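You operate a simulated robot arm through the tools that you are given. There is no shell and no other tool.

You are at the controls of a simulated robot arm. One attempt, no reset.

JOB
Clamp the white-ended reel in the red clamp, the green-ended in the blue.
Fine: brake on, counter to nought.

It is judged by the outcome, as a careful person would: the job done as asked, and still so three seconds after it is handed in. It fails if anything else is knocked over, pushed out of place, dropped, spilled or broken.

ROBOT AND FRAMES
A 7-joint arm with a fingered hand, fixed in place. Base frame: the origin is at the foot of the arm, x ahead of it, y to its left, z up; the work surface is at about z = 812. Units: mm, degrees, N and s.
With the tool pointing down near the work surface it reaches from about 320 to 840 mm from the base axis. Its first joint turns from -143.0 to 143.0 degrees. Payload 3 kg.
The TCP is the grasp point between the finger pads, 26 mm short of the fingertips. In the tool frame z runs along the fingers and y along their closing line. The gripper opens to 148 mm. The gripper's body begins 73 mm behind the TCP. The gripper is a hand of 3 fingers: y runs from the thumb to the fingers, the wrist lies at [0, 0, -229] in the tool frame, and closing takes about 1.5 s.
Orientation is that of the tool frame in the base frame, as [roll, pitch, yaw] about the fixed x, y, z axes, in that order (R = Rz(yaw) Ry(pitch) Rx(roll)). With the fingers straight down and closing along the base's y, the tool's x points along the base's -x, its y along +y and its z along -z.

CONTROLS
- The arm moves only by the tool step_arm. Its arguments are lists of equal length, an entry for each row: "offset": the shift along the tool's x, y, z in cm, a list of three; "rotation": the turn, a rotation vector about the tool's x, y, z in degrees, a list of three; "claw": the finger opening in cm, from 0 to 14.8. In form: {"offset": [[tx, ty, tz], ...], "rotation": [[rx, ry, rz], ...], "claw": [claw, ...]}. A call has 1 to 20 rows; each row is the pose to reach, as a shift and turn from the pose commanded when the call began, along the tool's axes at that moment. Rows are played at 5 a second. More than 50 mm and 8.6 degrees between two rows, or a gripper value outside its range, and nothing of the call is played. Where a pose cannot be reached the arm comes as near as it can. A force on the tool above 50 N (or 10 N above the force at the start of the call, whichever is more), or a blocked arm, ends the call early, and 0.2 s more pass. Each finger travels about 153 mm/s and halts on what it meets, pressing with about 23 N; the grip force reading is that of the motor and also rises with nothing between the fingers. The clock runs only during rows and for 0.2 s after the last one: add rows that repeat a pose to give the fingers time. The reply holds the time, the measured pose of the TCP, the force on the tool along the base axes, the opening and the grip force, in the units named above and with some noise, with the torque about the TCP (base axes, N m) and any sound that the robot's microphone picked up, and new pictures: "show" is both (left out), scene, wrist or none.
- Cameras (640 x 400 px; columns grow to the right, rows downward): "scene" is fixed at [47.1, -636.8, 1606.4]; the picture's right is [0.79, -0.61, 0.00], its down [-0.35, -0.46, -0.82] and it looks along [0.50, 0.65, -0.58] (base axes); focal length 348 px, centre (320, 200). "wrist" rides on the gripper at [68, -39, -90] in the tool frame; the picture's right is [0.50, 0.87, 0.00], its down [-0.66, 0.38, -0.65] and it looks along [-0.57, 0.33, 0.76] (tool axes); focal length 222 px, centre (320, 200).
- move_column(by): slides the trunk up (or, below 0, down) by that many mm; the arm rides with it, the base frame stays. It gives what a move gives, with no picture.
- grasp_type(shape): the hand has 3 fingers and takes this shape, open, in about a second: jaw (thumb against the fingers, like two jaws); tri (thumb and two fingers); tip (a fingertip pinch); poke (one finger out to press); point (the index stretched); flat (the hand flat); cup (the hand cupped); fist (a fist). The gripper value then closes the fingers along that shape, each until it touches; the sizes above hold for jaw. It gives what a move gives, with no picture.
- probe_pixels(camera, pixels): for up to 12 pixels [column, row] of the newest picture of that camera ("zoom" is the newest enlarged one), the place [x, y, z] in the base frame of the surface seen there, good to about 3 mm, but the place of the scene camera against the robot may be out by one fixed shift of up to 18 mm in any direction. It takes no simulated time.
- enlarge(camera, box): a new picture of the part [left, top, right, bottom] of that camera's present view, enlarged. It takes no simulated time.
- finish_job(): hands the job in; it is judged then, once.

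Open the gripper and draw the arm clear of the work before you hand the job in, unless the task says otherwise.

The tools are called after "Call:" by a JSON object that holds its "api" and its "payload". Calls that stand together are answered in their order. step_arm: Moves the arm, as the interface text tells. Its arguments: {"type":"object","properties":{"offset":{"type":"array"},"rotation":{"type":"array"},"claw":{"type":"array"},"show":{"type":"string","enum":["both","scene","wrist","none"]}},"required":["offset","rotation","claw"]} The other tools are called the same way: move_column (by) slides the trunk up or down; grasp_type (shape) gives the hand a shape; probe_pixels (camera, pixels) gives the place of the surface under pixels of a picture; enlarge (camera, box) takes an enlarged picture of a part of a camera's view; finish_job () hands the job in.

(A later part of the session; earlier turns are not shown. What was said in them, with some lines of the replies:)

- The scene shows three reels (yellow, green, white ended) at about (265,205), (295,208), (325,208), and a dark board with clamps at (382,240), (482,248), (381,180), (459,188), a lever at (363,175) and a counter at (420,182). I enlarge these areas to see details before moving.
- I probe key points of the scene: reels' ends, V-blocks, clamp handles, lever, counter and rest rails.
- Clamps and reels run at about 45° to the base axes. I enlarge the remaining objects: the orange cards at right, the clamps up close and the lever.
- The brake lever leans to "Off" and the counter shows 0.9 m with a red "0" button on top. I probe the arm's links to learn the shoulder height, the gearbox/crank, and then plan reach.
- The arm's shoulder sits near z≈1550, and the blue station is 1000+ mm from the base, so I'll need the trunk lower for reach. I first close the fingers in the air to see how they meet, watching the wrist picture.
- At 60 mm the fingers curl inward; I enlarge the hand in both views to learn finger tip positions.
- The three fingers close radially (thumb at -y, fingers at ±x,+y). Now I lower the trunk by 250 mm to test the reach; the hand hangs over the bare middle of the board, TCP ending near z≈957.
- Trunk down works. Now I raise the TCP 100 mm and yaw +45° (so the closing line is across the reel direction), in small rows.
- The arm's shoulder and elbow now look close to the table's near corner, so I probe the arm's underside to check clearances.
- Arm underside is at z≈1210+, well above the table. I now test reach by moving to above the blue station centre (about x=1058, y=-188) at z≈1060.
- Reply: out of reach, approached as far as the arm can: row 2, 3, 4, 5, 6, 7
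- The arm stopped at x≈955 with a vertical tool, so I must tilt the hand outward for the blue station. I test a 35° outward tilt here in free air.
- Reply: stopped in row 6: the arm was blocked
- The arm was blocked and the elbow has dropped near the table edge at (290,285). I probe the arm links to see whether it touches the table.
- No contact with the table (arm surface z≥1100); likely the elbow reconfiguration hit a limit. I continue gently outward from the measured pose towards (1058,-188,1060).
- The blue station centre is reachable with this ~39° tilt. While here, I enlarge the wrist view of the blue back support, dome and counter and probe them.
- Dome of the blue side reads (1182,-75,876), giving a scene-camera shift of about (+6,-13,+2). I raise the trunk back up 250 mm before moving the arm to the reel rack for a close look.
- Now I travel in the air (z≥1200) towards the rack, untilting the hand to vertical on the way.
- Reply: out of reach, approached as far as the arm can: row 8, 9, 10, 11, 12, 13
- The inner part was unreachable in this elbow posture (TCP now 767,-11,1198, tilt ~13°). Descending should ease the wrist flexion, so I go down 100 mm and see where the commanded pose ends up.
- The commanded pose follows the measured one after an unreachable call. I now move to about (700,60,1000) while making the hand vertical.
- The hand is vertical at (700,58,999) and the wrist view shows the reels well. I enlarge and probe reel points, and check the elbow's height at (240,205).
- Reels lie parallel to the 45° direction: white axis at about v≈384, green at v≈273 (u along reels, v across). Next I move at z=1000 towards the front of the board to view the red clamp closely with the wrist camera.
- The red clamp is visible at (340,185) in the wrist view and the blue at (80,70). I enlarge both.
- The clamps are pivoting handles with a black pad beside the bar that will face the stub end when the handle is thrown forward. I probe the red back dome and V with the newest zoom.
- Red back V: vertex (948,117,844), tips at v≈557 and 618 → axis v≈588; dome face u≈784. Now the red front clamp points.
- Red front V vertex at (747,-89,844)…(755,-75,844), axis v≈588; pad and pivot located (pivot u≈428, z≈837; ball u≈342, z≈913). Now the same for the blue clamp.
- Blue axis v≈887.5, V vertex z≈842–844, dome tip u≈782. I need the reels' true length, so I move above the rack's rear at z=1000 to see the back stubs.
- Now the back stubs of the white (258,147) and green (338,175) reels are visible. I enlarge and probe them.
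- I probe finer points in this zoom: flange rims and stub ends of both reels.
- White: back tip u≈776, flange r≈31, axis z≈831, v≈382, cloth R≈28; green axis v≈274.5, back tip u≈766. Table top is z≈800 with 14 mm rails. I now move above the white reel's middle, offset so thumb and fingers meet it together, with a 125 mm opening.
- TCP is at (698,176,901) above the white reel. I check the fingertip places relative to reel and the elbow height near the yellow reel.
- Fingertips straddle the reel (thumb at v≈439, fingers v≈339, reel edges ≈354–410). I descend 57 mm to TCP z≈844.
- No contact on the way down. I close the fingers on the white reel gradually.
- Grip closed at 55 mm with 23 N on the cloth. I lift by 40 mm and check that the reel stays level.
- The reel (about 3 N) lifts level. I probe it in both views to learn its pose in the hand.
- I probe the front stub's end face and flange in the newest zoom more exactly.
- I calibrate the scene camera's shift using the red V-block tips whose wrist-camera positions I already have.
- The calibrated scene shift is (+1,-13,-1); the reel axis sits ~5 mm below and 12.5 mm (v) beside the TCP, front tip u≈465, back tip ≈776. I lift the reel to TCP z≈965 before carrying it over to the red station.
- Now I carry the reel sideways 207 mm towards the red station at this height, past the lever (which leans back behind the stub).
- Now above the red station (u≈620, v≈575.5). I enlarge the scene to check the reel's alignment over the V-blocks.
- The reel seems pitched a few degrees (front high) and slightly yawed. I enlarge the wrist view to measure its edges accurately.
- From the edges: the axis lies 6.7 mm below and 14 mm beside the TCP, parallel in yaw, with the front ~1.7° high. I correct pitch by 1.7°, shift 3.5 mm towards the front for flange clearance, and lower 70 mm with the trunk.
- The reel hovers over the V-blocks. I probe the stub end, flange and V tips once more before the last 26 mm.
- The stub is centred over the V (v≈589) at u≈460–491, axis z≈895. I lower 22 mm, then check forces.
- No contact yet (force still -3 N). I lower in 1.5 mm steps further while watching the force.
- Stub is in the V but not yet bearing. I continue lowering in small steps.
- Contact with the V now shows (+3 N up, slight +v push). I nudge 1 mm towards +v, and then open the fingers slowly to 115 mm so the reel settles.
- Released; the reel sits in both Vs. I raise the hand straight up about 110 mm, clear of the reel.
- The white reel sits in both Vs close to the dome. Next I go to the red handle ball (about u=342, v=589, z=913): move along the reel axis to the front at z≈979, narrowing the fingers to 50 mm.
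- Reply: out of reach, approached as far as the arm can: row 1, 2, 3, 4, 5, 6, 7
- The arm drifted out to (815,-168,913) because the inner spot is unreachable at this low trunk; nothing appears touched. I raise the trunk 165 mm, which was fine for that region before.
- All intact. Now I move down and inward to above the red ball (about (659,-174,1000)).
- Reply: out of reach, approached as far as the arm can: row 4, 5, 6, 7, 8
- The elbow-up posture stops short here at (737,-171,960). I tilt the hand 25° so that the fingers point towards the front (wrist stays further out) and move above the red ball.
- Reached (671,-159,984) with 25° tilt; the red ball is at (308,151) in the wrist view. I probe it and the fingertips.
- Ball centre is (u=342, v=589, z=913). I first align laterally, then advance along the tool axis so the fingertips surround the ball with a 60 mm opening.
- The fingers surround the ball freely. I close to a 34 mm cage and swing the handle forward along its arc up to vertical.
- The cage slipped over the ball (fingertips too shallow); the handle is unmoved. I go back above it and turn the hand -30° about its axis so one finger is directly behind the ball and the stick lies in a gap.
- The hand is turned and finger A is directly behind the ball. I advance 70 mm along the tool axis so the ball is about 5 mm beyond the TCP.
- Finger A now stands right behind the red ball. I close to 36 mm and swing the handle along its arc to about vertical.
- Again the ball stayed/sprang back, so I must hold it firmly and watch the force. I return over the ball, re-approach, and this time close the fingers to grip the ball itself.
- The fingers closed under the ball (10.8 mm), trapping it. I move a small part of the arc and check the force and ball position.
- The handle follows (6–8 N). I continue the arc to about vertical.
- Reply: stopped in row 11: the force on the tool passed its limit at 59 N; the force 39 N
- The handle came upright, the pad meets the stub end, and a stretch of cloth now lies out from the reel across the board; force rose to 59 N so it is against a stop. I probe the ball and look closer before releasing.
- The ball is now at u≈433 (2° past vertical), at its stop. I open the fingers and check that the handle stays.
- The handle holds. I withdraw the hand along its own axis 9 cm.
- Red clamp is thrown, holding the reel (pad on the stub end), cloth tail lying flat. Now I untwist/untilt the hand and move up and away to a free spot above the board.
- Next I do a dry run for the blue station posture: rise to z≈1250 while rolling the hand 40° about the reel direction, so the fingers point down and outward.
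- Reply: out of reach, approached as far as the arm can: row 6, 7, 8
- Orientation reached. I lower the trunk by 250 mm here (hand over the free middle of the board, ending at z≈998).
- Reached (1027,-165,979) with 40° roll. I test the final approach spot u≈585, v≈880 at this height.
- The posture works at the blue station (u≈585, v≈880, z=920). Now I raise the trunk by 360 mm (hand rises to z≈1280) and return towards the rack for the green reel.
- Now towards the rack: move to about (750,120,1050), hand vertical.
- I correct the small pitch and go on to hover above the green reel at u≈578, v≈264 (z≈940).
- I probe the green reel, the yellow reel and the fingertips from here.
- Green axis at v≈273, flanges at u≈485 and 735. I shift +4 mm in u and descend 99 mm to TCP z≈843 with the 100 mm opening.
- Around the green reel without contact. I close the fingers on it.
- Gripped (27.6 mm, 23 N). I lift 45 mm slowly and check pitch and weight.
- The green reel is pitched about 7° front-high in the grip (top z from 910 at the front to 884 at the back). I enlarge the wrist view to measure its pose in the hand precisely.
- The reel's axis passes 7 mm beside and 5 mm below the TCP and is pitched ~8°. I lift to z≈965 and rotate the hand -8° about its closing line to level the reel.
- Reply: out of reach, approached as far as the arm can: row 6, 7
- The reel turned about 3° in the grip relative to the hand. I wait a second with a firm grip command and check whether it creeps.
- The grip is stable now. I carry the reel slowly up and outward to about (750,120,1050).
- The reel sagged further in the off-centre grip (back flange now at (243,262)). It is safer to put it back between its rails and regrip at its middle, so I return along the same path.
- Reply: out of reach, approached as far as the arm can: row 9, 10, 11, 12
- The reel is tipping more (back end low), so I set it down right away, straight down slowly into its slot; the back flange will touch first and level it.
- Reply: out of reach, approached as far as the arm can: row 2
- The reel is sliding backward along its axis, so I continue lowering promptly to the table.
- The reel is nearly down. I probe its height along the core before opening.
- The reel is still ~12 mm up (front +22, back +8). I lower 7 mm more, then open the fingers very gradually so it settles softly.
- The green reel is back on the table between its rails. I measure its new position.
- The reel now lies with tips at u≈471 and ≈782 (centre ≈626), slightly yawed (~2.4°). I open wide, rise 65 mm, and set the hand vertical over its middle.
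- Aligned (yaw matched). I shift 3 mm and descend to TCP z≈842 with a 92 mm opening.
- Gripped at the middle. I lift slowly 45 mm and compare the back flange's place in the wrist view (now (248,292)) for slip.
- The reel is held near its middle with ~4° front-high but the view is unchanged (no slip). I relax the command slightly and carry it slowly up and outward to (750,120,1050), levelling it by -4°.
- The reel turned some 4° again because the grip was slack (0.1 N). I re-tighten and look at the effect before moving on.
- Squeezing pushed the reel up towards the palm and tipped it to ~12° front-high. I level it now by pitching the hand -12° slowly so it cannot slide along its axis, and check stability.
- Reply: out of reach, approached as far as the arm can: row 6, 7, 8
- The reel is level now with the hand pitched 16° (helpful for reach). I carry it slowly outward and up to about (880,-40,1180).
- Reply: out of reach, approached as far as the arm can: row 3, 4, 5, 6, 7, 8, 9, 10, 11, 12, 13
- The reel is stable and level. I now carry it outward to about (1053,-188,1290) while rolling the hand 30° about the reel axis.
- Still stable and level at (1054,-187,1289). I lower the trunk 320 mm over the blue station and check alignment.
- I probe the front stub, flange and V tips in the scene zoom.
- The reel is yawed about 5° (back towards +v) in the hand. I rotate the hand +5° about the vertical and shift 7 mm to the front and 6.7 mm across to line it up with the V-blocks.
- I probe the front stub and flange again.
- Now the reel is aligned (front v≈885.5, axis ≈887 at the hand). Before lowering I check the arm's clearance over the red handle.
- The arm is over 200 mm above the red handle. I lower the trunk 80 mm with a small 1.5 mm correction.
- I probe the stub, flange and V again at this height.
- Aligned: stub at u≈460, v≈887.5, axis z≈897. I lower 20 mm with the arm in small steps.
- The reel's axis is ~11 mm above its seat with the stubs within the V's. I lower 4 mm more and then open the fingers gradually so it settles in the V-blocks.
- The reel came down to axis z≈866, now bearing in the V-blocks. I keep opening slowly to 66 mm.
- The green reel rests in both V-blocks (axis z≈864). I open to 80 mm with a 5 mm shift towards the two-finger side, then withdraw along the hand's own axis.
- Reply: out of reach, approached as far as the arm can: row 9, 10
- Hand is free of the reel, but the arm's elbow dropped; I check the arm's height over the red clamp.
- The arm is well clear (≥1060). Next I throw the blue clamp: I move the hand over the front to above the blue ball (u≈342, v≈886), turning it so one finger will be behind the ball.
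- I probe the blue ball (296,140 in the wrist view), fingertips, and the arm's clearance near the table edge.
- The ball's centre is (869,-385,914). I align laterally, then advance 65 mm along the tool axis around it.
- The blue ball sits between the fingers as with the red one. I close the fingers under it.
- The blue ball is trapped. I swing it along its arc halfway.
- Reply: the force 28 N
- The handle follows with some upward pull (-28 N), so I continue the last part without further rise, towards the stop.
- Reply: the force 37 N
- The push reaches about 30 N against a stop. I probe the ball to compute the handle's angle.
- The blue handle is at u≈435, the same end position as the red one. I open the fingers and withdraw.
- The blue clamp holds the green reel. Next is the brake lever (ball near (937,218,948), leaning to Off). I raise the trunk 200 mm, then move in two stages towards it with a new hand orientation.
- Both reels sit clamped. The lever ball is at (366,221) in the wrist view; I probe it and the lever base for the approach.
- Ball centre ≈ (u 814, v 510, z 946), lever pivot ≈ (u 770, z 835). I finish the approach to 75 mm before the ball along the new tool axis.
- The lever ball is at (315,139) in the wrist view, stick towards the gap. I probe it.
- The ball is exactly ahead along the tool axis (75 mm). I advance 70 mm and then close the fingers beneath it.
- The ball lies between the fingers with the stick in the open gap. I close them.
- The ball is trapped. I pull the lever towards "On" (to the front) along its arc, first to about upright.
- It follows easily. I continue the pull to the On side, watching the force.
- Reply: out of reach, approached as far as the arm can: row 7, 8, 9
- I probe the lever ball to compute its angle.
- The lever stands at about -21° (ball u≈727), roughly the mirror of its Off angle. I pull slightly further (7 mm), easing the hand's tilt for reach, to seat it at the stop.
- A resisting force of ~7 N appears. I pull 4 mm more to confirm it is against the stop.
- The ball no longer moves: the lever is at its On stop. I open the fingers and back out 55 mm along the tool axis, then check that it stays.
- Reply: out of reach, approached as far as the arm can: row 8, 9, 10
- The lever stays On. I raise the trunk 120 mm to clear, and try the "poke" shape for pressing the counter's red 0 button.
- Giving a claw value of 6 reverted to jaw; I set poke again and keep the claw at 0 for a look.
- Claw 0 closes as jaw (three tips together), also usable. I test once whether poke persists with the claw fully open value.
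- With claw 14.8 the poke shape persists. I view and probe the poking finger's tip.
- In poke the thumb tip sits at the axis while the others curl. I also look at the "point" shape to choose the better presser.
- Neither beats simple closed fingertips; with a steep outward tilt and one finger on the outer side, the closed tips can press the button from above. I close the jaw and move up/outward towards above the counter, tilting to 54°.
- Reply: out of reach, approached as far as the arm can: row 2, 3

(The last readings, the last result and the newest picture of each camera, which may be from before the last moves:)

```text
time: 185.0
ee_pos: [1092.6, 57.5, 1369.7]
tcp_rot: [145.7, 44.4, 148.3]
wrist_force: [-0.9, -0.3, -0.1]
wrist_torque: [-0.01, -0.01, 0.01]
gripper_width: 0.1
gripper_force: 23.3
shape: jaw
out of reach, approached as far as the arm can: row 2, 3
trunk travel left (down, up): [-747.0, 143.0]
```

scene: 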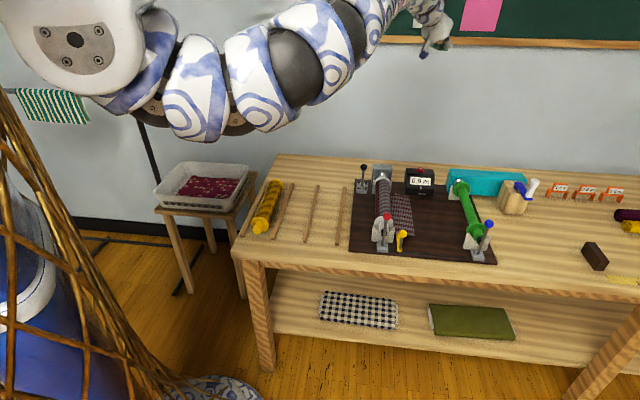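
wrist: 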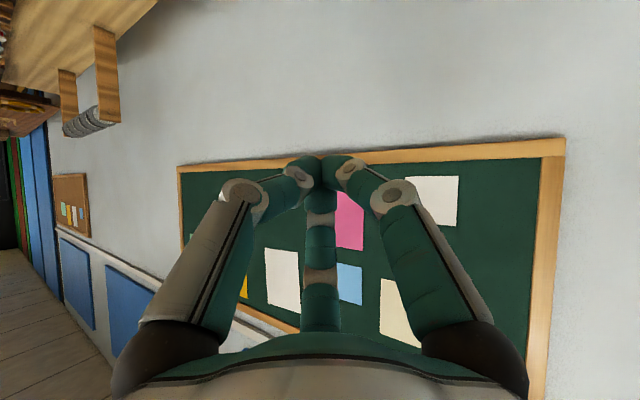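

Tilt 54° reached above the counter. Before lowering I measure the button in the scene view again and the wall behind the table.

Call:
{"api": "enlarge", "payload": {"camera": "scene", "box": [395, 150, 445, 205]}}

Call:
{"api": "probe_pixels", "payload": {"camera": "zoom", "pixels": [[318, 130], [318, 140], [318, 150], [298, 140], [340, 142], [270, 140], [370, 145], [320, 175], [320, 220], [250, 150], [410, 160], [320, 100]]}}

Call:
{"api": "probe_pixels", "payload": {"camera": "scene", "pixels": [[420, 150], [420, 120], [380, 150], [438, 25], [430, 45], [425, 52]]}}

```text
7.27 times, centred on (420, 178) of scene
```

zoom: 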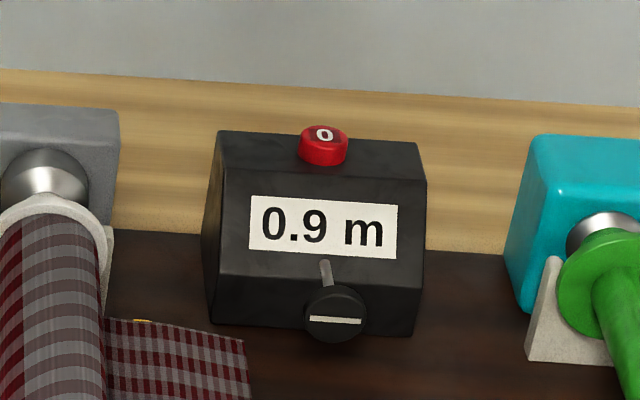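

```text
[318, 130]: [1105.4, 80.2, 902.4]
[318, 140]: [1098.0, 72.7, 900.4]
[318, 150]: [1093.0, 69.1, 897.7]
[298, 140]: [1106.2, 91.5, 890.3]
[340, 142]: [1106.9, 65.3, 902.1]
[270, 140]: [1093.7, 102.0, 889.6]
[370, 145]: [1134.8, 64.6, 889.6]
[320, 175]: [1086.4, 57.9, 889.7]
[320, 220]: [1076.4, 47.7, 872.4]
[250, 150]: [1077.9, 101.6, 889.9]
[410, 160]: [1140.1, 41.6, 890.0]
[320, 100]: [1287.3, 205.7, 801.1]
```

```text
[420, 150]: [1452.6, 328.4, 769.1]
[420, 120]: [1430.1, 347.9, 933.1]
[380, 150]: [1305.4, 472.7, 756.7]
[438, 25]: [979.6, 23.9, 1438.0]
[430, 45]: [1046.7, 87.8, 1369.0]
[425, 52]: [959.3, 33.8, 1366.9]
```

Button centre ≈ (1104,59), top z≈901, counter top z≈890. I look at the closed fingertips in the scene to learn the lowest point relative to the TCP.

Call:
{"api": "enlarge", "payload": {"camera": "scene", "box": [400, 0, 460, 65]}}

Call:
{"api": "probe_pixels", "payload": {"camera": "wrist", "pixels": [[310, 165], [318, 185], [335, 165], [322, 158], [305, 160], [345, 158]]}}

```text
6.15 times, centred on (430, 32) of scene
```

zoom: 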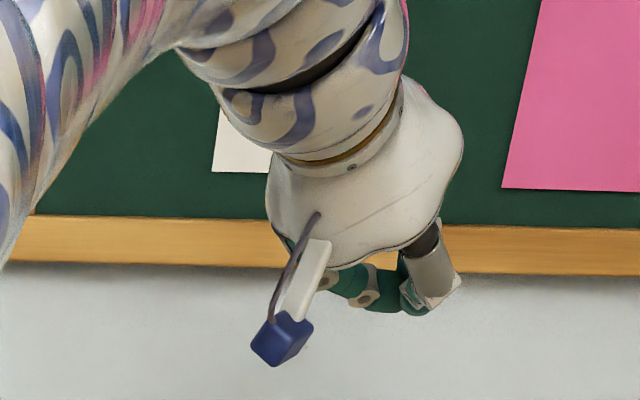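

```text
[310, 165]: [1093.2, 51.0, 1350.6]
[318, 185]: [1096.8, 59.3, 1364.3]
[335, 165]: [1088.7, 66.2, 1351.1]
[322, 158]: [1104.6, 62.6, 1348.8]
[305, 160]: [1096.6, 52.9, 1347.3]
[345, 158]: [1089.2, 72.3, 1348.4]
```

Lowest fingertip is ~23–25 mm below the TCP, about over the TCP's outer side. I lower the trunk 380 mm (TCP to ≈990) and check the position over the button.

Call:
{"api": "move_column", "payload": {"by": -380}}

Call:
{"api": "step_arm", "payload": {"offset": [[0, 0, 0]], "rotation": [[0, 0, 0]], "claw": [0]}}

Call:
{"api": "enlarge", "payload": {"camera": "scene", "box": [380, 120, 460, 205]}}

```text
time: 188.7
ee_pos: [1093.2, 57.3, 988.7]
tcp_rot: [145.9, 44.4, 148.4]
wrist_force: [0.3, -0.4, 0.3]
wrist_torque: [-0.01, 0.01, 0.0]
gripper_width: 0.2
gripper_force: 23.3
shape: jaw
trunk travel left (down, up): [-367.0, 523.0]
```

```text
time: 189.1
ee_pos: [1092.7, 56.5, 988.8]
tcp_rot: [145.7, 44.5, 148.3]
wrist_force: [0.5, 0.2, 0.2]
wrist_torque: [-0.01, -0.01, 0.01]
gripper_width: 0.1
gripper_force: 23.1
shape: jaw
trunk travel left (down, up): [-367.0, 523.0]
```

scene: 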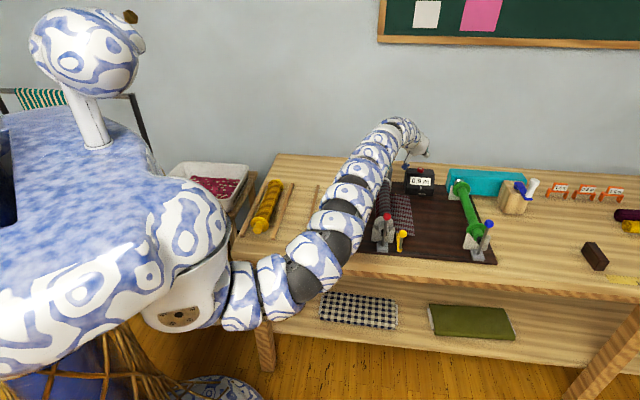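
wrist: 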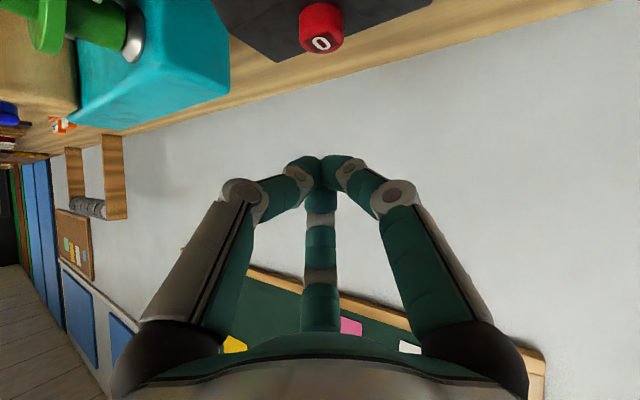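

```text
4.71 times, centred on (420, 162) of scene
```

zoom: 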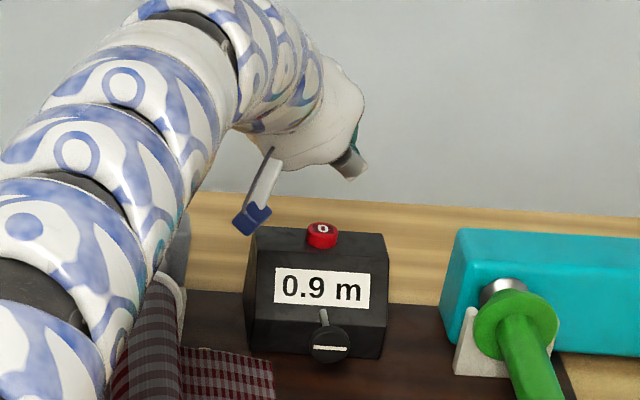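

Now the wrist camera sees the red button at (322,28). I probe it for an accurate position, and check the arm's height over the red clamp.

Call:
{"api": "enlarge", "payload": {"camera": "wrist", "box": [260, 0, 380, 75]}}

Call:
{"api": "probe_pixels", "payload": {"camera": "wrist", "pixels": [[321, 43], [312, 46], [331, 40], [321, 36], [322, 15], [303, 25], [340, 20], [290, 50], [365, 10], [321, 50]]}}

Call:
{"api": "probe_pixels", "payload": {"camera": "scene", "pixels": [[370, 195], [378, 175], [350, 235], [395, 165], [365, 210], [406, 165], [430, 155]]}}

```text
5.33 times, centred on (320, 38) of wrist
```

zoom: 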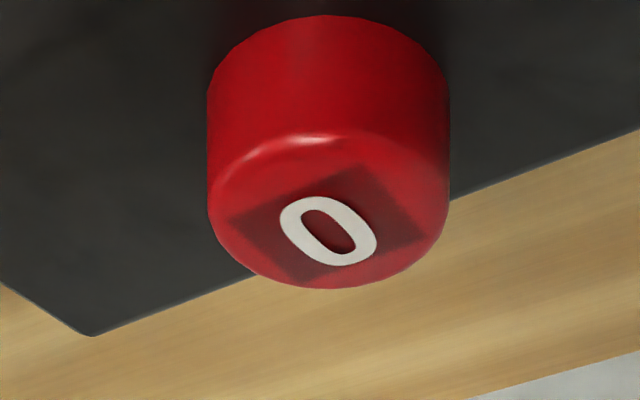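

```text
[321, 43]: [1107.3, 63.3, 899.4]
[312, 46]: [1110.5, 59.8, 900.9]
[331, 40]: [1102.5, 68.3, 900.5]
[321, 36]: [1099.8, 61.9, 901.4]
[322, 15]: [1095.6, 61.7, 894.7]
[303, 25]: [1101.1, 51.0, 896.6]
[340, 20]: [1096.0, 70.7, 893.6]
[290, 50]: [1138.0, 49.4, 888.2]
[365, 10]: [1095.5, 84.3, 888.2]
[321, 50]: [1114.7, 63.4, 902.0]
```

```text
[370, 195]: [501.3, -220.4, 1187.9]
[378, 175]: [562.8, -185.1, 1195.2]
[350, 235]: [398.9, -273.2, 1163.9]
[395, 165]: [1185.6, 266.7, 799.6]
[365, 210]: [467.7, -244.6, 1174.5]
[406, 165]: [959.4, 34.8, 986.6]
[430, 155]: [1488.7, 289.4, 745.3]
```

Button top centre is (1106.5,63.5,900.5), radius ~13. I shift the hand (+6.8,+2) mm and lower the trunk 48 mm to hover ~12 mm over it.

Call:
{"api": "step_arm", "payload": {"offset": [[-0.17, 0.12, 0.28], [-0.34, 0.25, 0.57], [-0.34, 0.25, 0.57]], "rotation": [[0, 0, 0], [0, 0, 0], [0, 0, 0]], "claw": [0, 0, 0], "show": "none"}}

Call:
{"api": "move_column", "payload": {"by": -46}}

Call:
{"api": "step_arm", "payload": {"offset": [[0, 0, 0]], "rotation": [[0, 0, 0]], "claw": [0]}}

Call:
{"api": "enlarge", "payload": {"camera": "scene", "box": [390, 130, 450, 200]}}

```text
time: 189.9
ee_pos: [1099.5, 58.7, 988.7]
tcp_rot: [145.7, 44.4, 148.4]
wrist_force: [-0.1, 0.1, 0.1]
wrist_torque: [-0.02, -0.03, -0.02]
gripper_width: 0.0
gripper_force: 22.9
shape: jaw
trunk travel left (down, up): [-367.0, 523.0]
```

```text
time: 190.8
ee_pos: [1099.0, 59.1, 942.4]
tcp_rot: [145.6, 44.4, 148.5]
wrist_force: [-0.4, 0.1, 0.5]
wrist_torque: [-0.02, 0.0, 0.03]
gripper_width: 0.0
gripper_force: 23.0
shape: jaw
trunk travel left (down, up): [-321.0, 569.0]
```

```text
time: 191.2
ee_pos: [1098.0, 59.6, 943.0]
tcp_rot: [145.7, 44.4, 148.4]
wrist_force: [-0.2, -0.3, -0.7]
wrist_torque: [-0.01, -0.01, -0.02]
gripper_width: 0.4
gripper_force: 23.1
shape: jaw
trunk travel left (down, up): [-321.0, 569.0]
```

scene: 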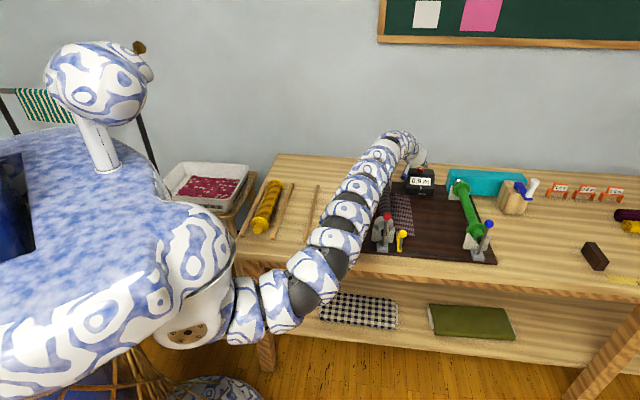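
wrist: 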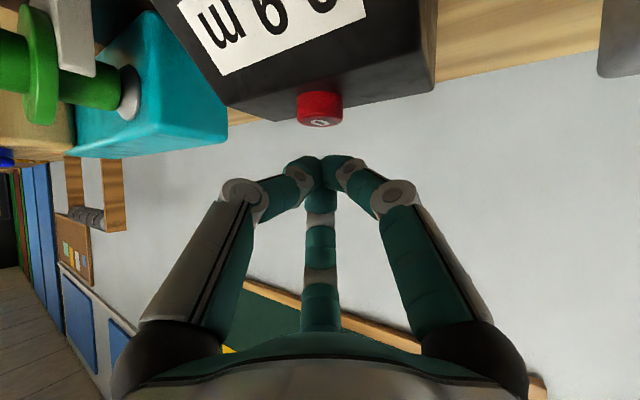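

```text
5.71 times, centred on (420, 165) of scene
```

zoom: 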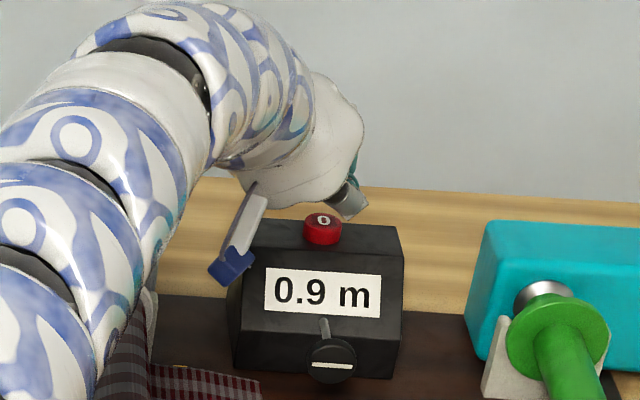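

The tips are laterally centred over the button (column ~320). I probe both to check the depth alignment.

Call:
{"api": "enlarge", "payload": {"camera": "wrist", "box": [260, 70, 380, 190]}}

Call:
{"api": "probe_pixels", "payload": {"camera": "wrist", "pixels": [[320, 122], [320, 118], [302, 162], [310, 160], [330, 160], [340, 160], [320, 160], [320, 172], [320, 100]]}}

```text
3.33 times, centred on (320, 130) of wrist
```

zoom: 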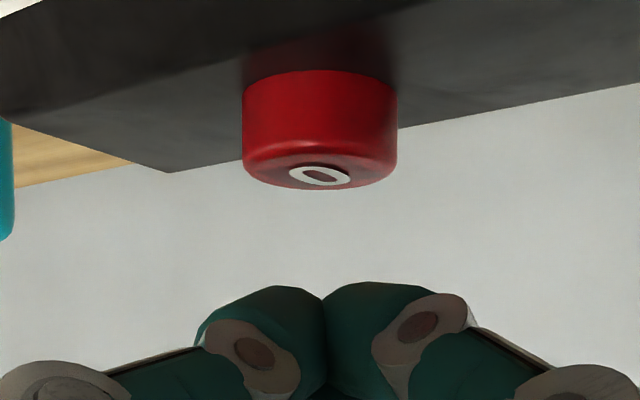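

```text
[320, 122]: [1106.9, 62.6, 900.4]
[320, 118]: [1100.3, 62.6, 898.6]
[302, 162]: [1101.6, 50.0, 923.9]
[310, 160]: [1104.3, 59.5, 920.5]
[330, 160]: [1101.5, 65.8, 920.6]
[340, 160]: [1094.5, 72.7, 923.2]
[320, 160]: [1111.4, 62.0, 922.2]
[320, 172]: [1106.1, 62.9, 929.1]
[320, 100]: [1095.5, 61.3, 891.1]
```

Tips are centred above the button, ~19 mm over its top. I lower 16 mm, then press in small steps while watching the force and the display.

Call:
{"api": "step_arm", "payload": {"offset": [[0.35, -0.2, 0.29], [0.7, -0.4, 0.59], [1.0, -0.58, 0.84], [1.12, -0.65, 0.94], [1.12, -0.65, 0.94]], "rotation": [[0, 0, 0], [0, 0, 0], [0, 0, 0], [0, 0, 0], [0, 0, 0]], "claw": [0, 0, 0, 0, 0], "show": "wrist"}}

Call:
{"api": "step_arm", "payload": {"offset": [[0.14, -0.08, 0.12], [0.21, -0.12, 0.18], [0.28, -0.16, 0.24], [0.28, -0.16, 0.24]], "rotation": [[0, 0, 0], [0, 0, 0], [0, 0, 0], [0, 0, 0]], "claw": [0, 0, 0, 0]}}

Call:
{"api": "enlarge", "payload": {"camera": "scene", "box": [390, 130, 450, 200]}}

```text
time: 192.3
ee_pos: [1099.5, 60.0, 927.4]
tcp_rot: [145.6, 44.4, 148.4]
wrist_force: [0.5, -0.3, 0.2]
wrist_torque: [-0.03, 0.03, -0.02]
gripper_width: 0.0
gripper_force: 22.7
shape: jaw
trunk travel left (down, up): [-321.0, 569.0]
```

wrist: 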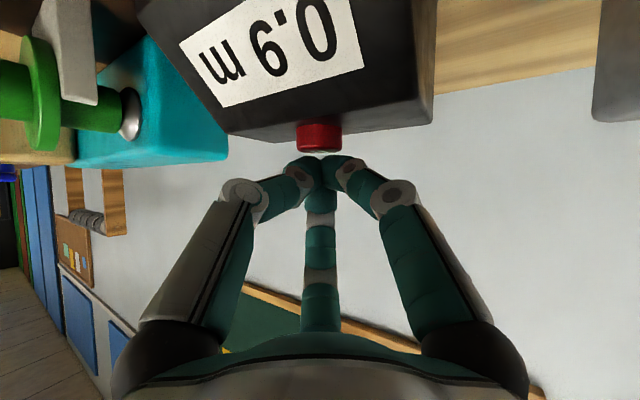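

```text
time: 193.3
ee_pos: [1099.9, 59.6, 923.1]
tcp_rot: [145.7, 44.4, 148.4]
wrist_force: [0.0, 1.0, 0.3]
wrist_torque: [-0.03, 0.01, 0.02]
gripper_width: 0.1
gripper_force: 23.1
shape: jaw
trunk travel left (down, up): [-321.0, 569.0]
```

scene: 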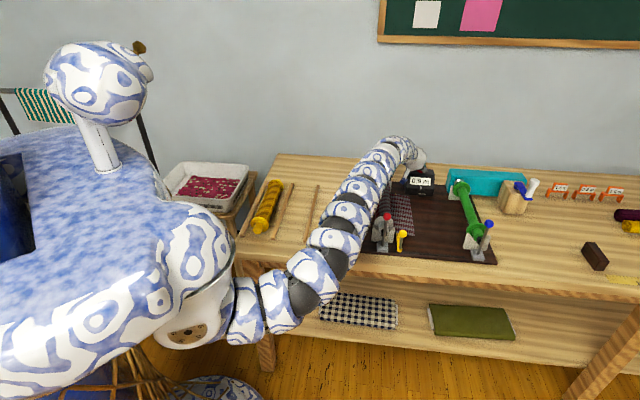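
wrist: 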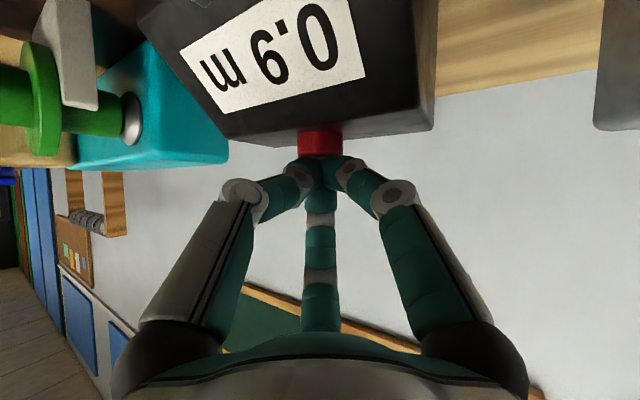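

```text
5.71 times, centred on (420, 165) of scene
```

zoom: 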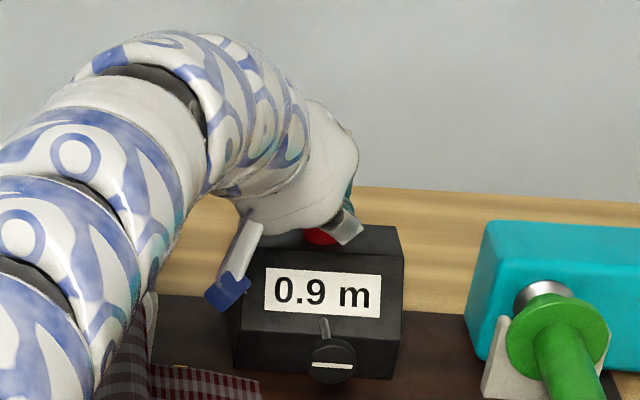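

About to touch. I press further in small steps.

Call:
{"api": "step_arm", "payload": {"offset": [[0.07, -0.04, 0.06], [0.14, -0.08, 0.12], [0.21, -0.12, 0.18], [0.28, -0.16, 0.24], [0.28, -0.16, 0.24]], "rotation": [[0, 0, 0], [0, 0, 0], [0, 0, 0], [0, 0, 0], [0, 0, 0]], "claw": [0, 0, 0, 0, 0], "show": "wrist"}}

```text
time: 194.6
ee_pos: [1098.5, 60.5, 918.3]
tcp_rot: [145.6, 44.4, 148.3]
wrist_force: [0.9, -0.6, 2.1]
wrist_torque: [-0.02, -0.05, -0.03]
gripper_width: 0.0
gripper_force: 23.2
shape: jaw
trunk travel left (down, up): [-321.0, 569.0]
heard: click
```

wrist: 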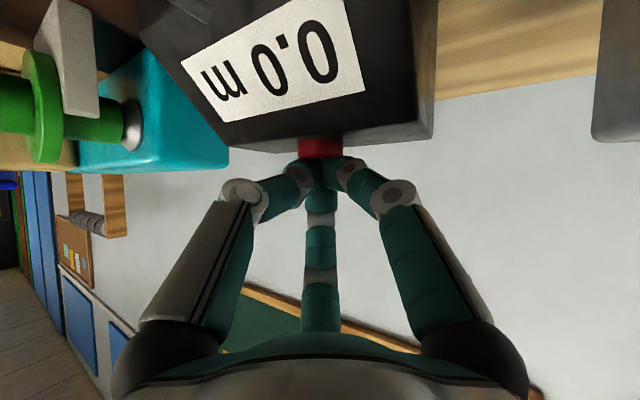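

A click was heard and the display reads 0.0 m. I lift off straight up.

Call:
{"api": "step_arm", "payload": {"offset": [[-0.35, 0.2, -0.29], [-1.05, 0.61, -0.88], [-2.1, 1.21, -1.76], [-3.5, 2.02, -2.94], [-3.5, 2.02, -2.94]], "rotation": [[0, 0, 0], [0, 0, 0], [0, 0, 0], [0, 0, 0], [0, 0, 0]], "claw": [0, 0, 0, 0, 0], "show": "none"}}

Call:
{"api": "move_column", "payload": {"by": 300}}

Call:
{"api": "step_arm", "payload": {"offset": [[0, 0, 0]], "rotation": [[0, 0, 0]], "claw": [0]}}

Call:
{"api": "enlarge", "payload": {"camera": "scene", "box": [330, 140, 530, 270]}}

```text
time: 195.8
ee_pos: [1098.7, 61.0, 970.0]
tcp_rot: [145.6, 44.4, 148.4]
wrist_force: [-0.8, 0.4, 0.8]
wrist_torque: [0.0, 0.02, -0.01]
gripper_width: 0.1
gripper_force: 22.6
shape: jaw
trunk travel left (down, up): [-321.0, 569.0]
```

```text
time: 198.8
ee_pos: [1098.6, 61.9, 1268.7]
tcp_rot: [145.7, 44.4, 148.4]
wrist_force: [0.2, 1.2, 0.0]
wrist_torque: [0.01, 0.0, 0.02]
gripper_width: 0.1
gripper_force: 23.2
shape: jaw
trunk travel left (down, up): [-621.0, 269.0]
```

```text
time: 199.2
ee_pos: [1098.6, 61.3, 1269.7]
tcp_rot: [145.7, 44.4, 148.3]
wrist_force: [0.4, 0.0, -0.3]
wrist_torque: [0.0, 0.0, 0.02]
gripper_width: 0.0
gripper_force: 22.9
shape: jaw
trunk travel left (down, up): [-621.0, 269.0]
```

scene: 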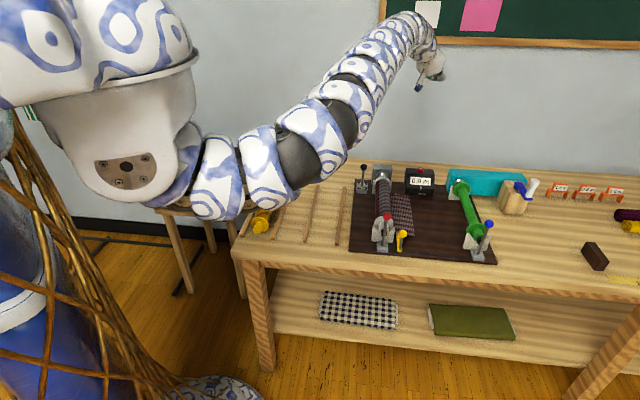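
wrist: 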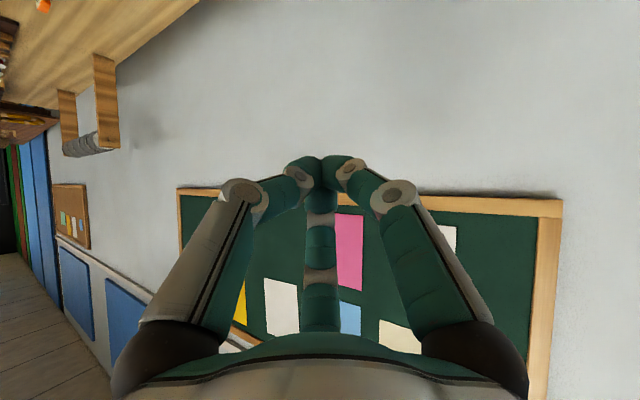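

```text
3.08 times, centred on (430, 205) of scene
```

zoom: 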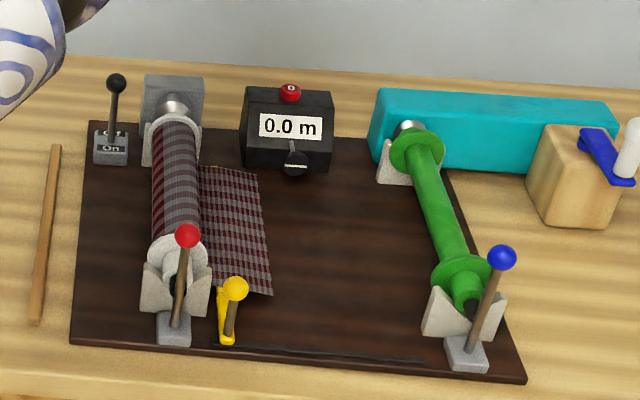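

Display reads 0.0 m and both clamps are up. I check the brake lever and the two clamps closely.

Call:
{"api": "enlarge", "payload": {"camera": "scene", "box": [345, 150, 405, 205]}}

Call:
{"api": "enlarge", "payload": {"camera": "scene", "box": [450, 210, 510, 268]}}

Call:
{"api": "enlarge", "payload": {"camera": "scene", "box": [360, 200, 420, 260]}}

Call:
{"api": "probe_pixels", "payload": {"camera": "scene", "pixels": [[364, 167], [363, 180], [388, 218], [493, 223]]}}

```text
7.27 times, centred on (375, 178) of scene
```

zoom: 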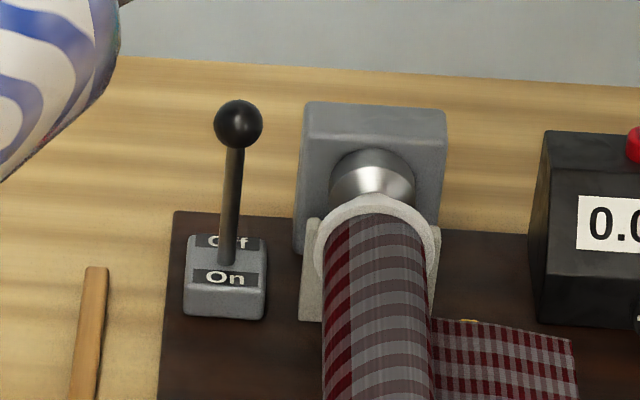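

```text
6.90 times, centred on (480, 239) of scene
```

zoom: 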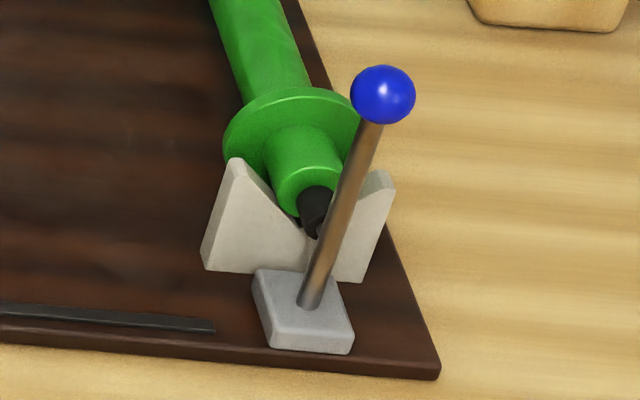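

```text
6.67 times, centred on (390, 230) of scene
```

zoom: 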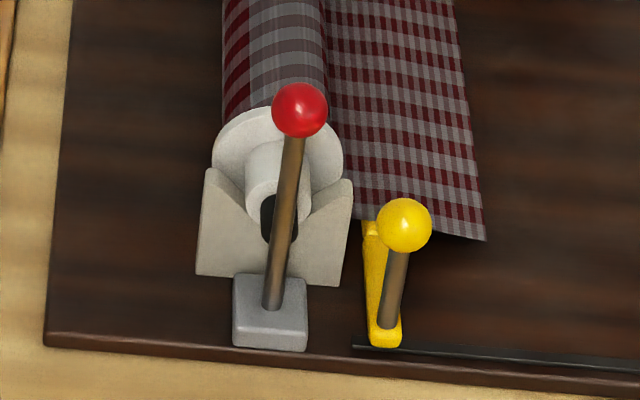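

```text
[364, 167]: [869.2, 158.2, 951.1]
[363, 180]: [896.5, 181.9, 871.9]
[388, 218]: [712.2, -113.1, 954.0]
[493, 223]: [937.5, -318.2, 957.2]
```

Lever ball still at u≈728 (On), pads press both stub ends. I draw the arm back up to a free place, untilting and opening the hand.

Call:
{"api": "step_arm", "payload": {"offset": [[1.3, -1.2, -1.93], [2.6, -2.4, -3.86], [3.9, -3.6, -5.8], [5.2, -4.75, -7.7], [6.5, -5.9, -9.65], [7.75, -7.1, -11.6], [9.0, -8.3, -13.5], [10.33, -9.5, -15.44], [10.33, -9.5, -15.44]], "rotation": [[3.4, 5.9, 0], [6.8, 11.7, 0], [10.1, 17.6, 0], [13.5, 23.4, 0], [16.9, 29.3, 0], [20.3, 35.1, 0], [23.6, 41, 0], [27, 46.8, 0], [27, 46.8, 0]], "claw": [0, 0, 1, 3, 5, 8, 10, 12, 14]}}

Call:
{"api": "enlarge", "payload": {"camera": "scene", "box": [230, 150, 390, 250]}}

```text
time: 201.2
ee_pos: [904.6, -14.5, 1249.6]
tcp_rot: [-179.8, -0.2, 162.8]
wrist_force: [-0.6, -0.1, 0.8]
wrist_torque: [0.01, -0.01, 0.02]
gripper_width: 139.8
gripper_force: 0.1
shape: jaw
trunk travel left (down, up): [-621.0, 269.0]
```

scene: 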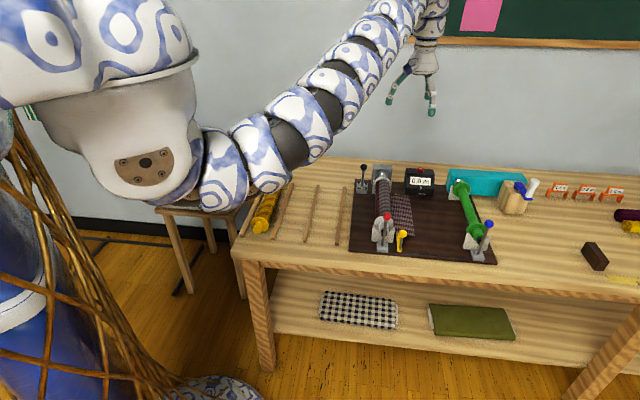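
wrist: 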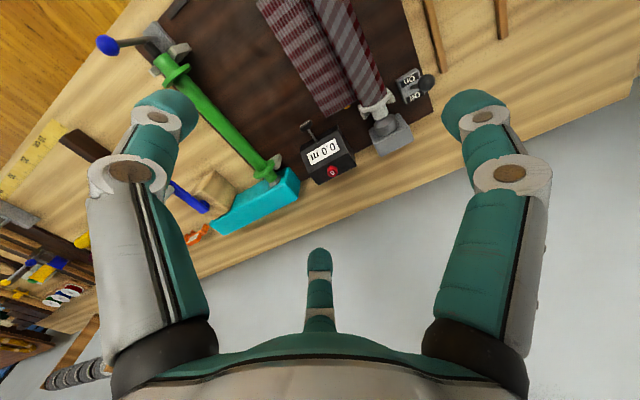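

```text
4.00 times, centred on (310, 200) of scene
```

zoom: 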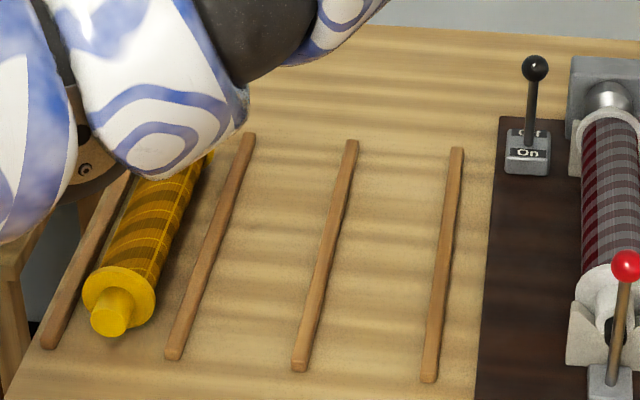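

The rack and yellow reel are unchanged. With the wrist camera I check the blue handle, the green reel and the lever once more.

Call:
{"api": "enlarge", "payload": {"camera": "wrist", "box": [80, 0, 320, 220]}}

Call:
{"api": "probe_pixels", "payload": {"camera": "wrist", "pixels": [[108, 44], [160, 33], [174, 68], [265, 170], [200, 100], [275, 183], [428, 82], [412, 90], [385, 110], [375, 132]]}}

```text
1.82 times, centred on (200, 110) of wrist
```

zoom: 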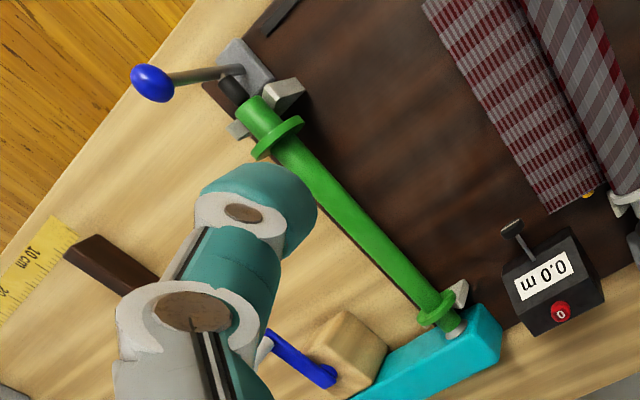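

```text
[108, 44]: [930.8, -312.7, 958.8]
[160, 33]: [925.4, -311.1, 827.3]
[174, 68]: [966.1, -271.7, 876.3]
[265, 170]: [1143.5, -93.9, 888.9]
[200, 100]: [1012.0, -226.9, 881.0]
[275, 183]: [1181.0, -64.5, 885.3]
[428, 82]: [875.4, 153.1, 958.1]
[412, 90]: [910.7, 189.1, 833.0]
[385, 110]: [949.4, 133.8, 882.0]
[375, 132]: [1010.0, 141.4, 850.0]
```

Blue ball is at u≈434 (just past upright). I verify the red one the same way via the scene zoom.

Call:
{"api": "enlarge", "payload": {"camera": "scene", "box": [365, 205, 415, 255]}}

Call:
{"api": "probe_pixels", "payload": {"camera": "zoom", "pixels": [[296, 95], [290, 85], [303, 105], [275, 200], [262, 290], [255, 320], [262, 220]]}}

```text
8.00 times, centred on (390, 230) of scene
```

zoom: 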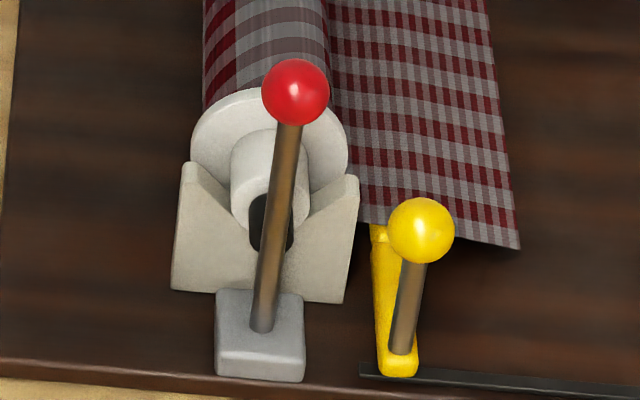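

```text
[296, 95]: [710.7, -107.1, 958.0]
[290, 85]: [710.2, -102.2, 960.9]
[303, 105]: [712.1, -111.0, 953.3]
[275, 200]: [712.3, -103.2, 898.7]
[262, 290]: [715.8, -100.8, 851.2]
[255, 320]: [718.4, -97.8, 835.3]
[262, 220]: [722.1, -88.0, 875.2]
```

I make the same scene measurement for the blue handle for comparison.

Call:
{"api": "enlarge", "payload": {"camera": "scene", "box": [460, 215, 510, 265]}}

Call:
{"api": "probe_pixels", "payload": {"camera": "zoom", "pixels": [[361, 67], [355, 58], [368, 77], [325, 170], [290, 265], [280, 300], [290, 190]]}}

```text
8.00 times, centred on (485, 240) of scene
```

zoom: 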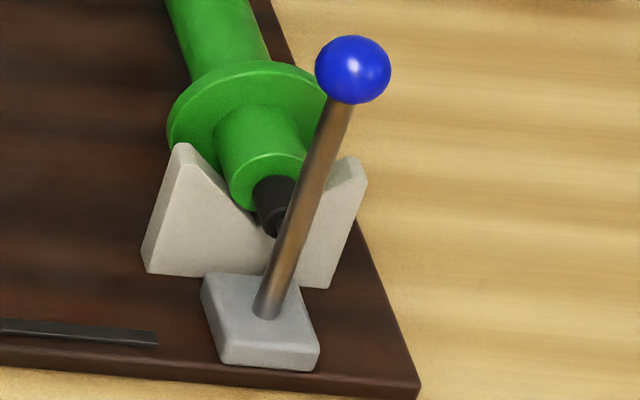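

```text
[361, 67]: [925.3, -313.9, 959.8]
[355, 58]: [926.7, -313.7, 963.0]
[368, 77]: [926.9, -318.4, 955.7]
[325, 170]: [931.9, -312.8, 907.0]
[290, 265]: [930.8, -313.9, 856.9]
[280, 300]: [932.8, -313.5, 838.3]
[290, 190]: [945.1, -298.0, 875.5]
```

Both handles stand at the same just-past-upright angle, the display shows 0.0 m, the brake lever is at On, and the hand is open and clear of the table. I hand the job in.

Call:
{"api": "finish_job", "payload": {}}

```text
The job is handed in.
```

The job is handed in: both reels are clamped, the brake is on and the counter is at nought.

- **White-ended reel:** it sits in the red station's V-blocks with the red handle thrown upright and the pad against the reel end. A stretch of its cloth came out flat onto the board as the clamp closed. I left it as it lay.
- **Green-ended reel:** it sits in the blue station with the blue handle thrown to the same angle as the red one. On the first lift it slipped in the grip. I lowered it back between its rails and picked it up again at its middle; it was not dropped.
- **Brake:** the lever is pulled to its On stop and stayed there.
- **Counter:** pressing the red 0 button gave a click and the display reads 0.0 m.

Neither clamp clicked when thrown. I am relying on the handles having come to a stop under about 30–60 N and stayed put for the 40 seconds or more until I handed in.

In the last pictures the yellow reel, the rails and the yellow-knobbed bar looked undisturbed. The hand was open and clear of the bench.
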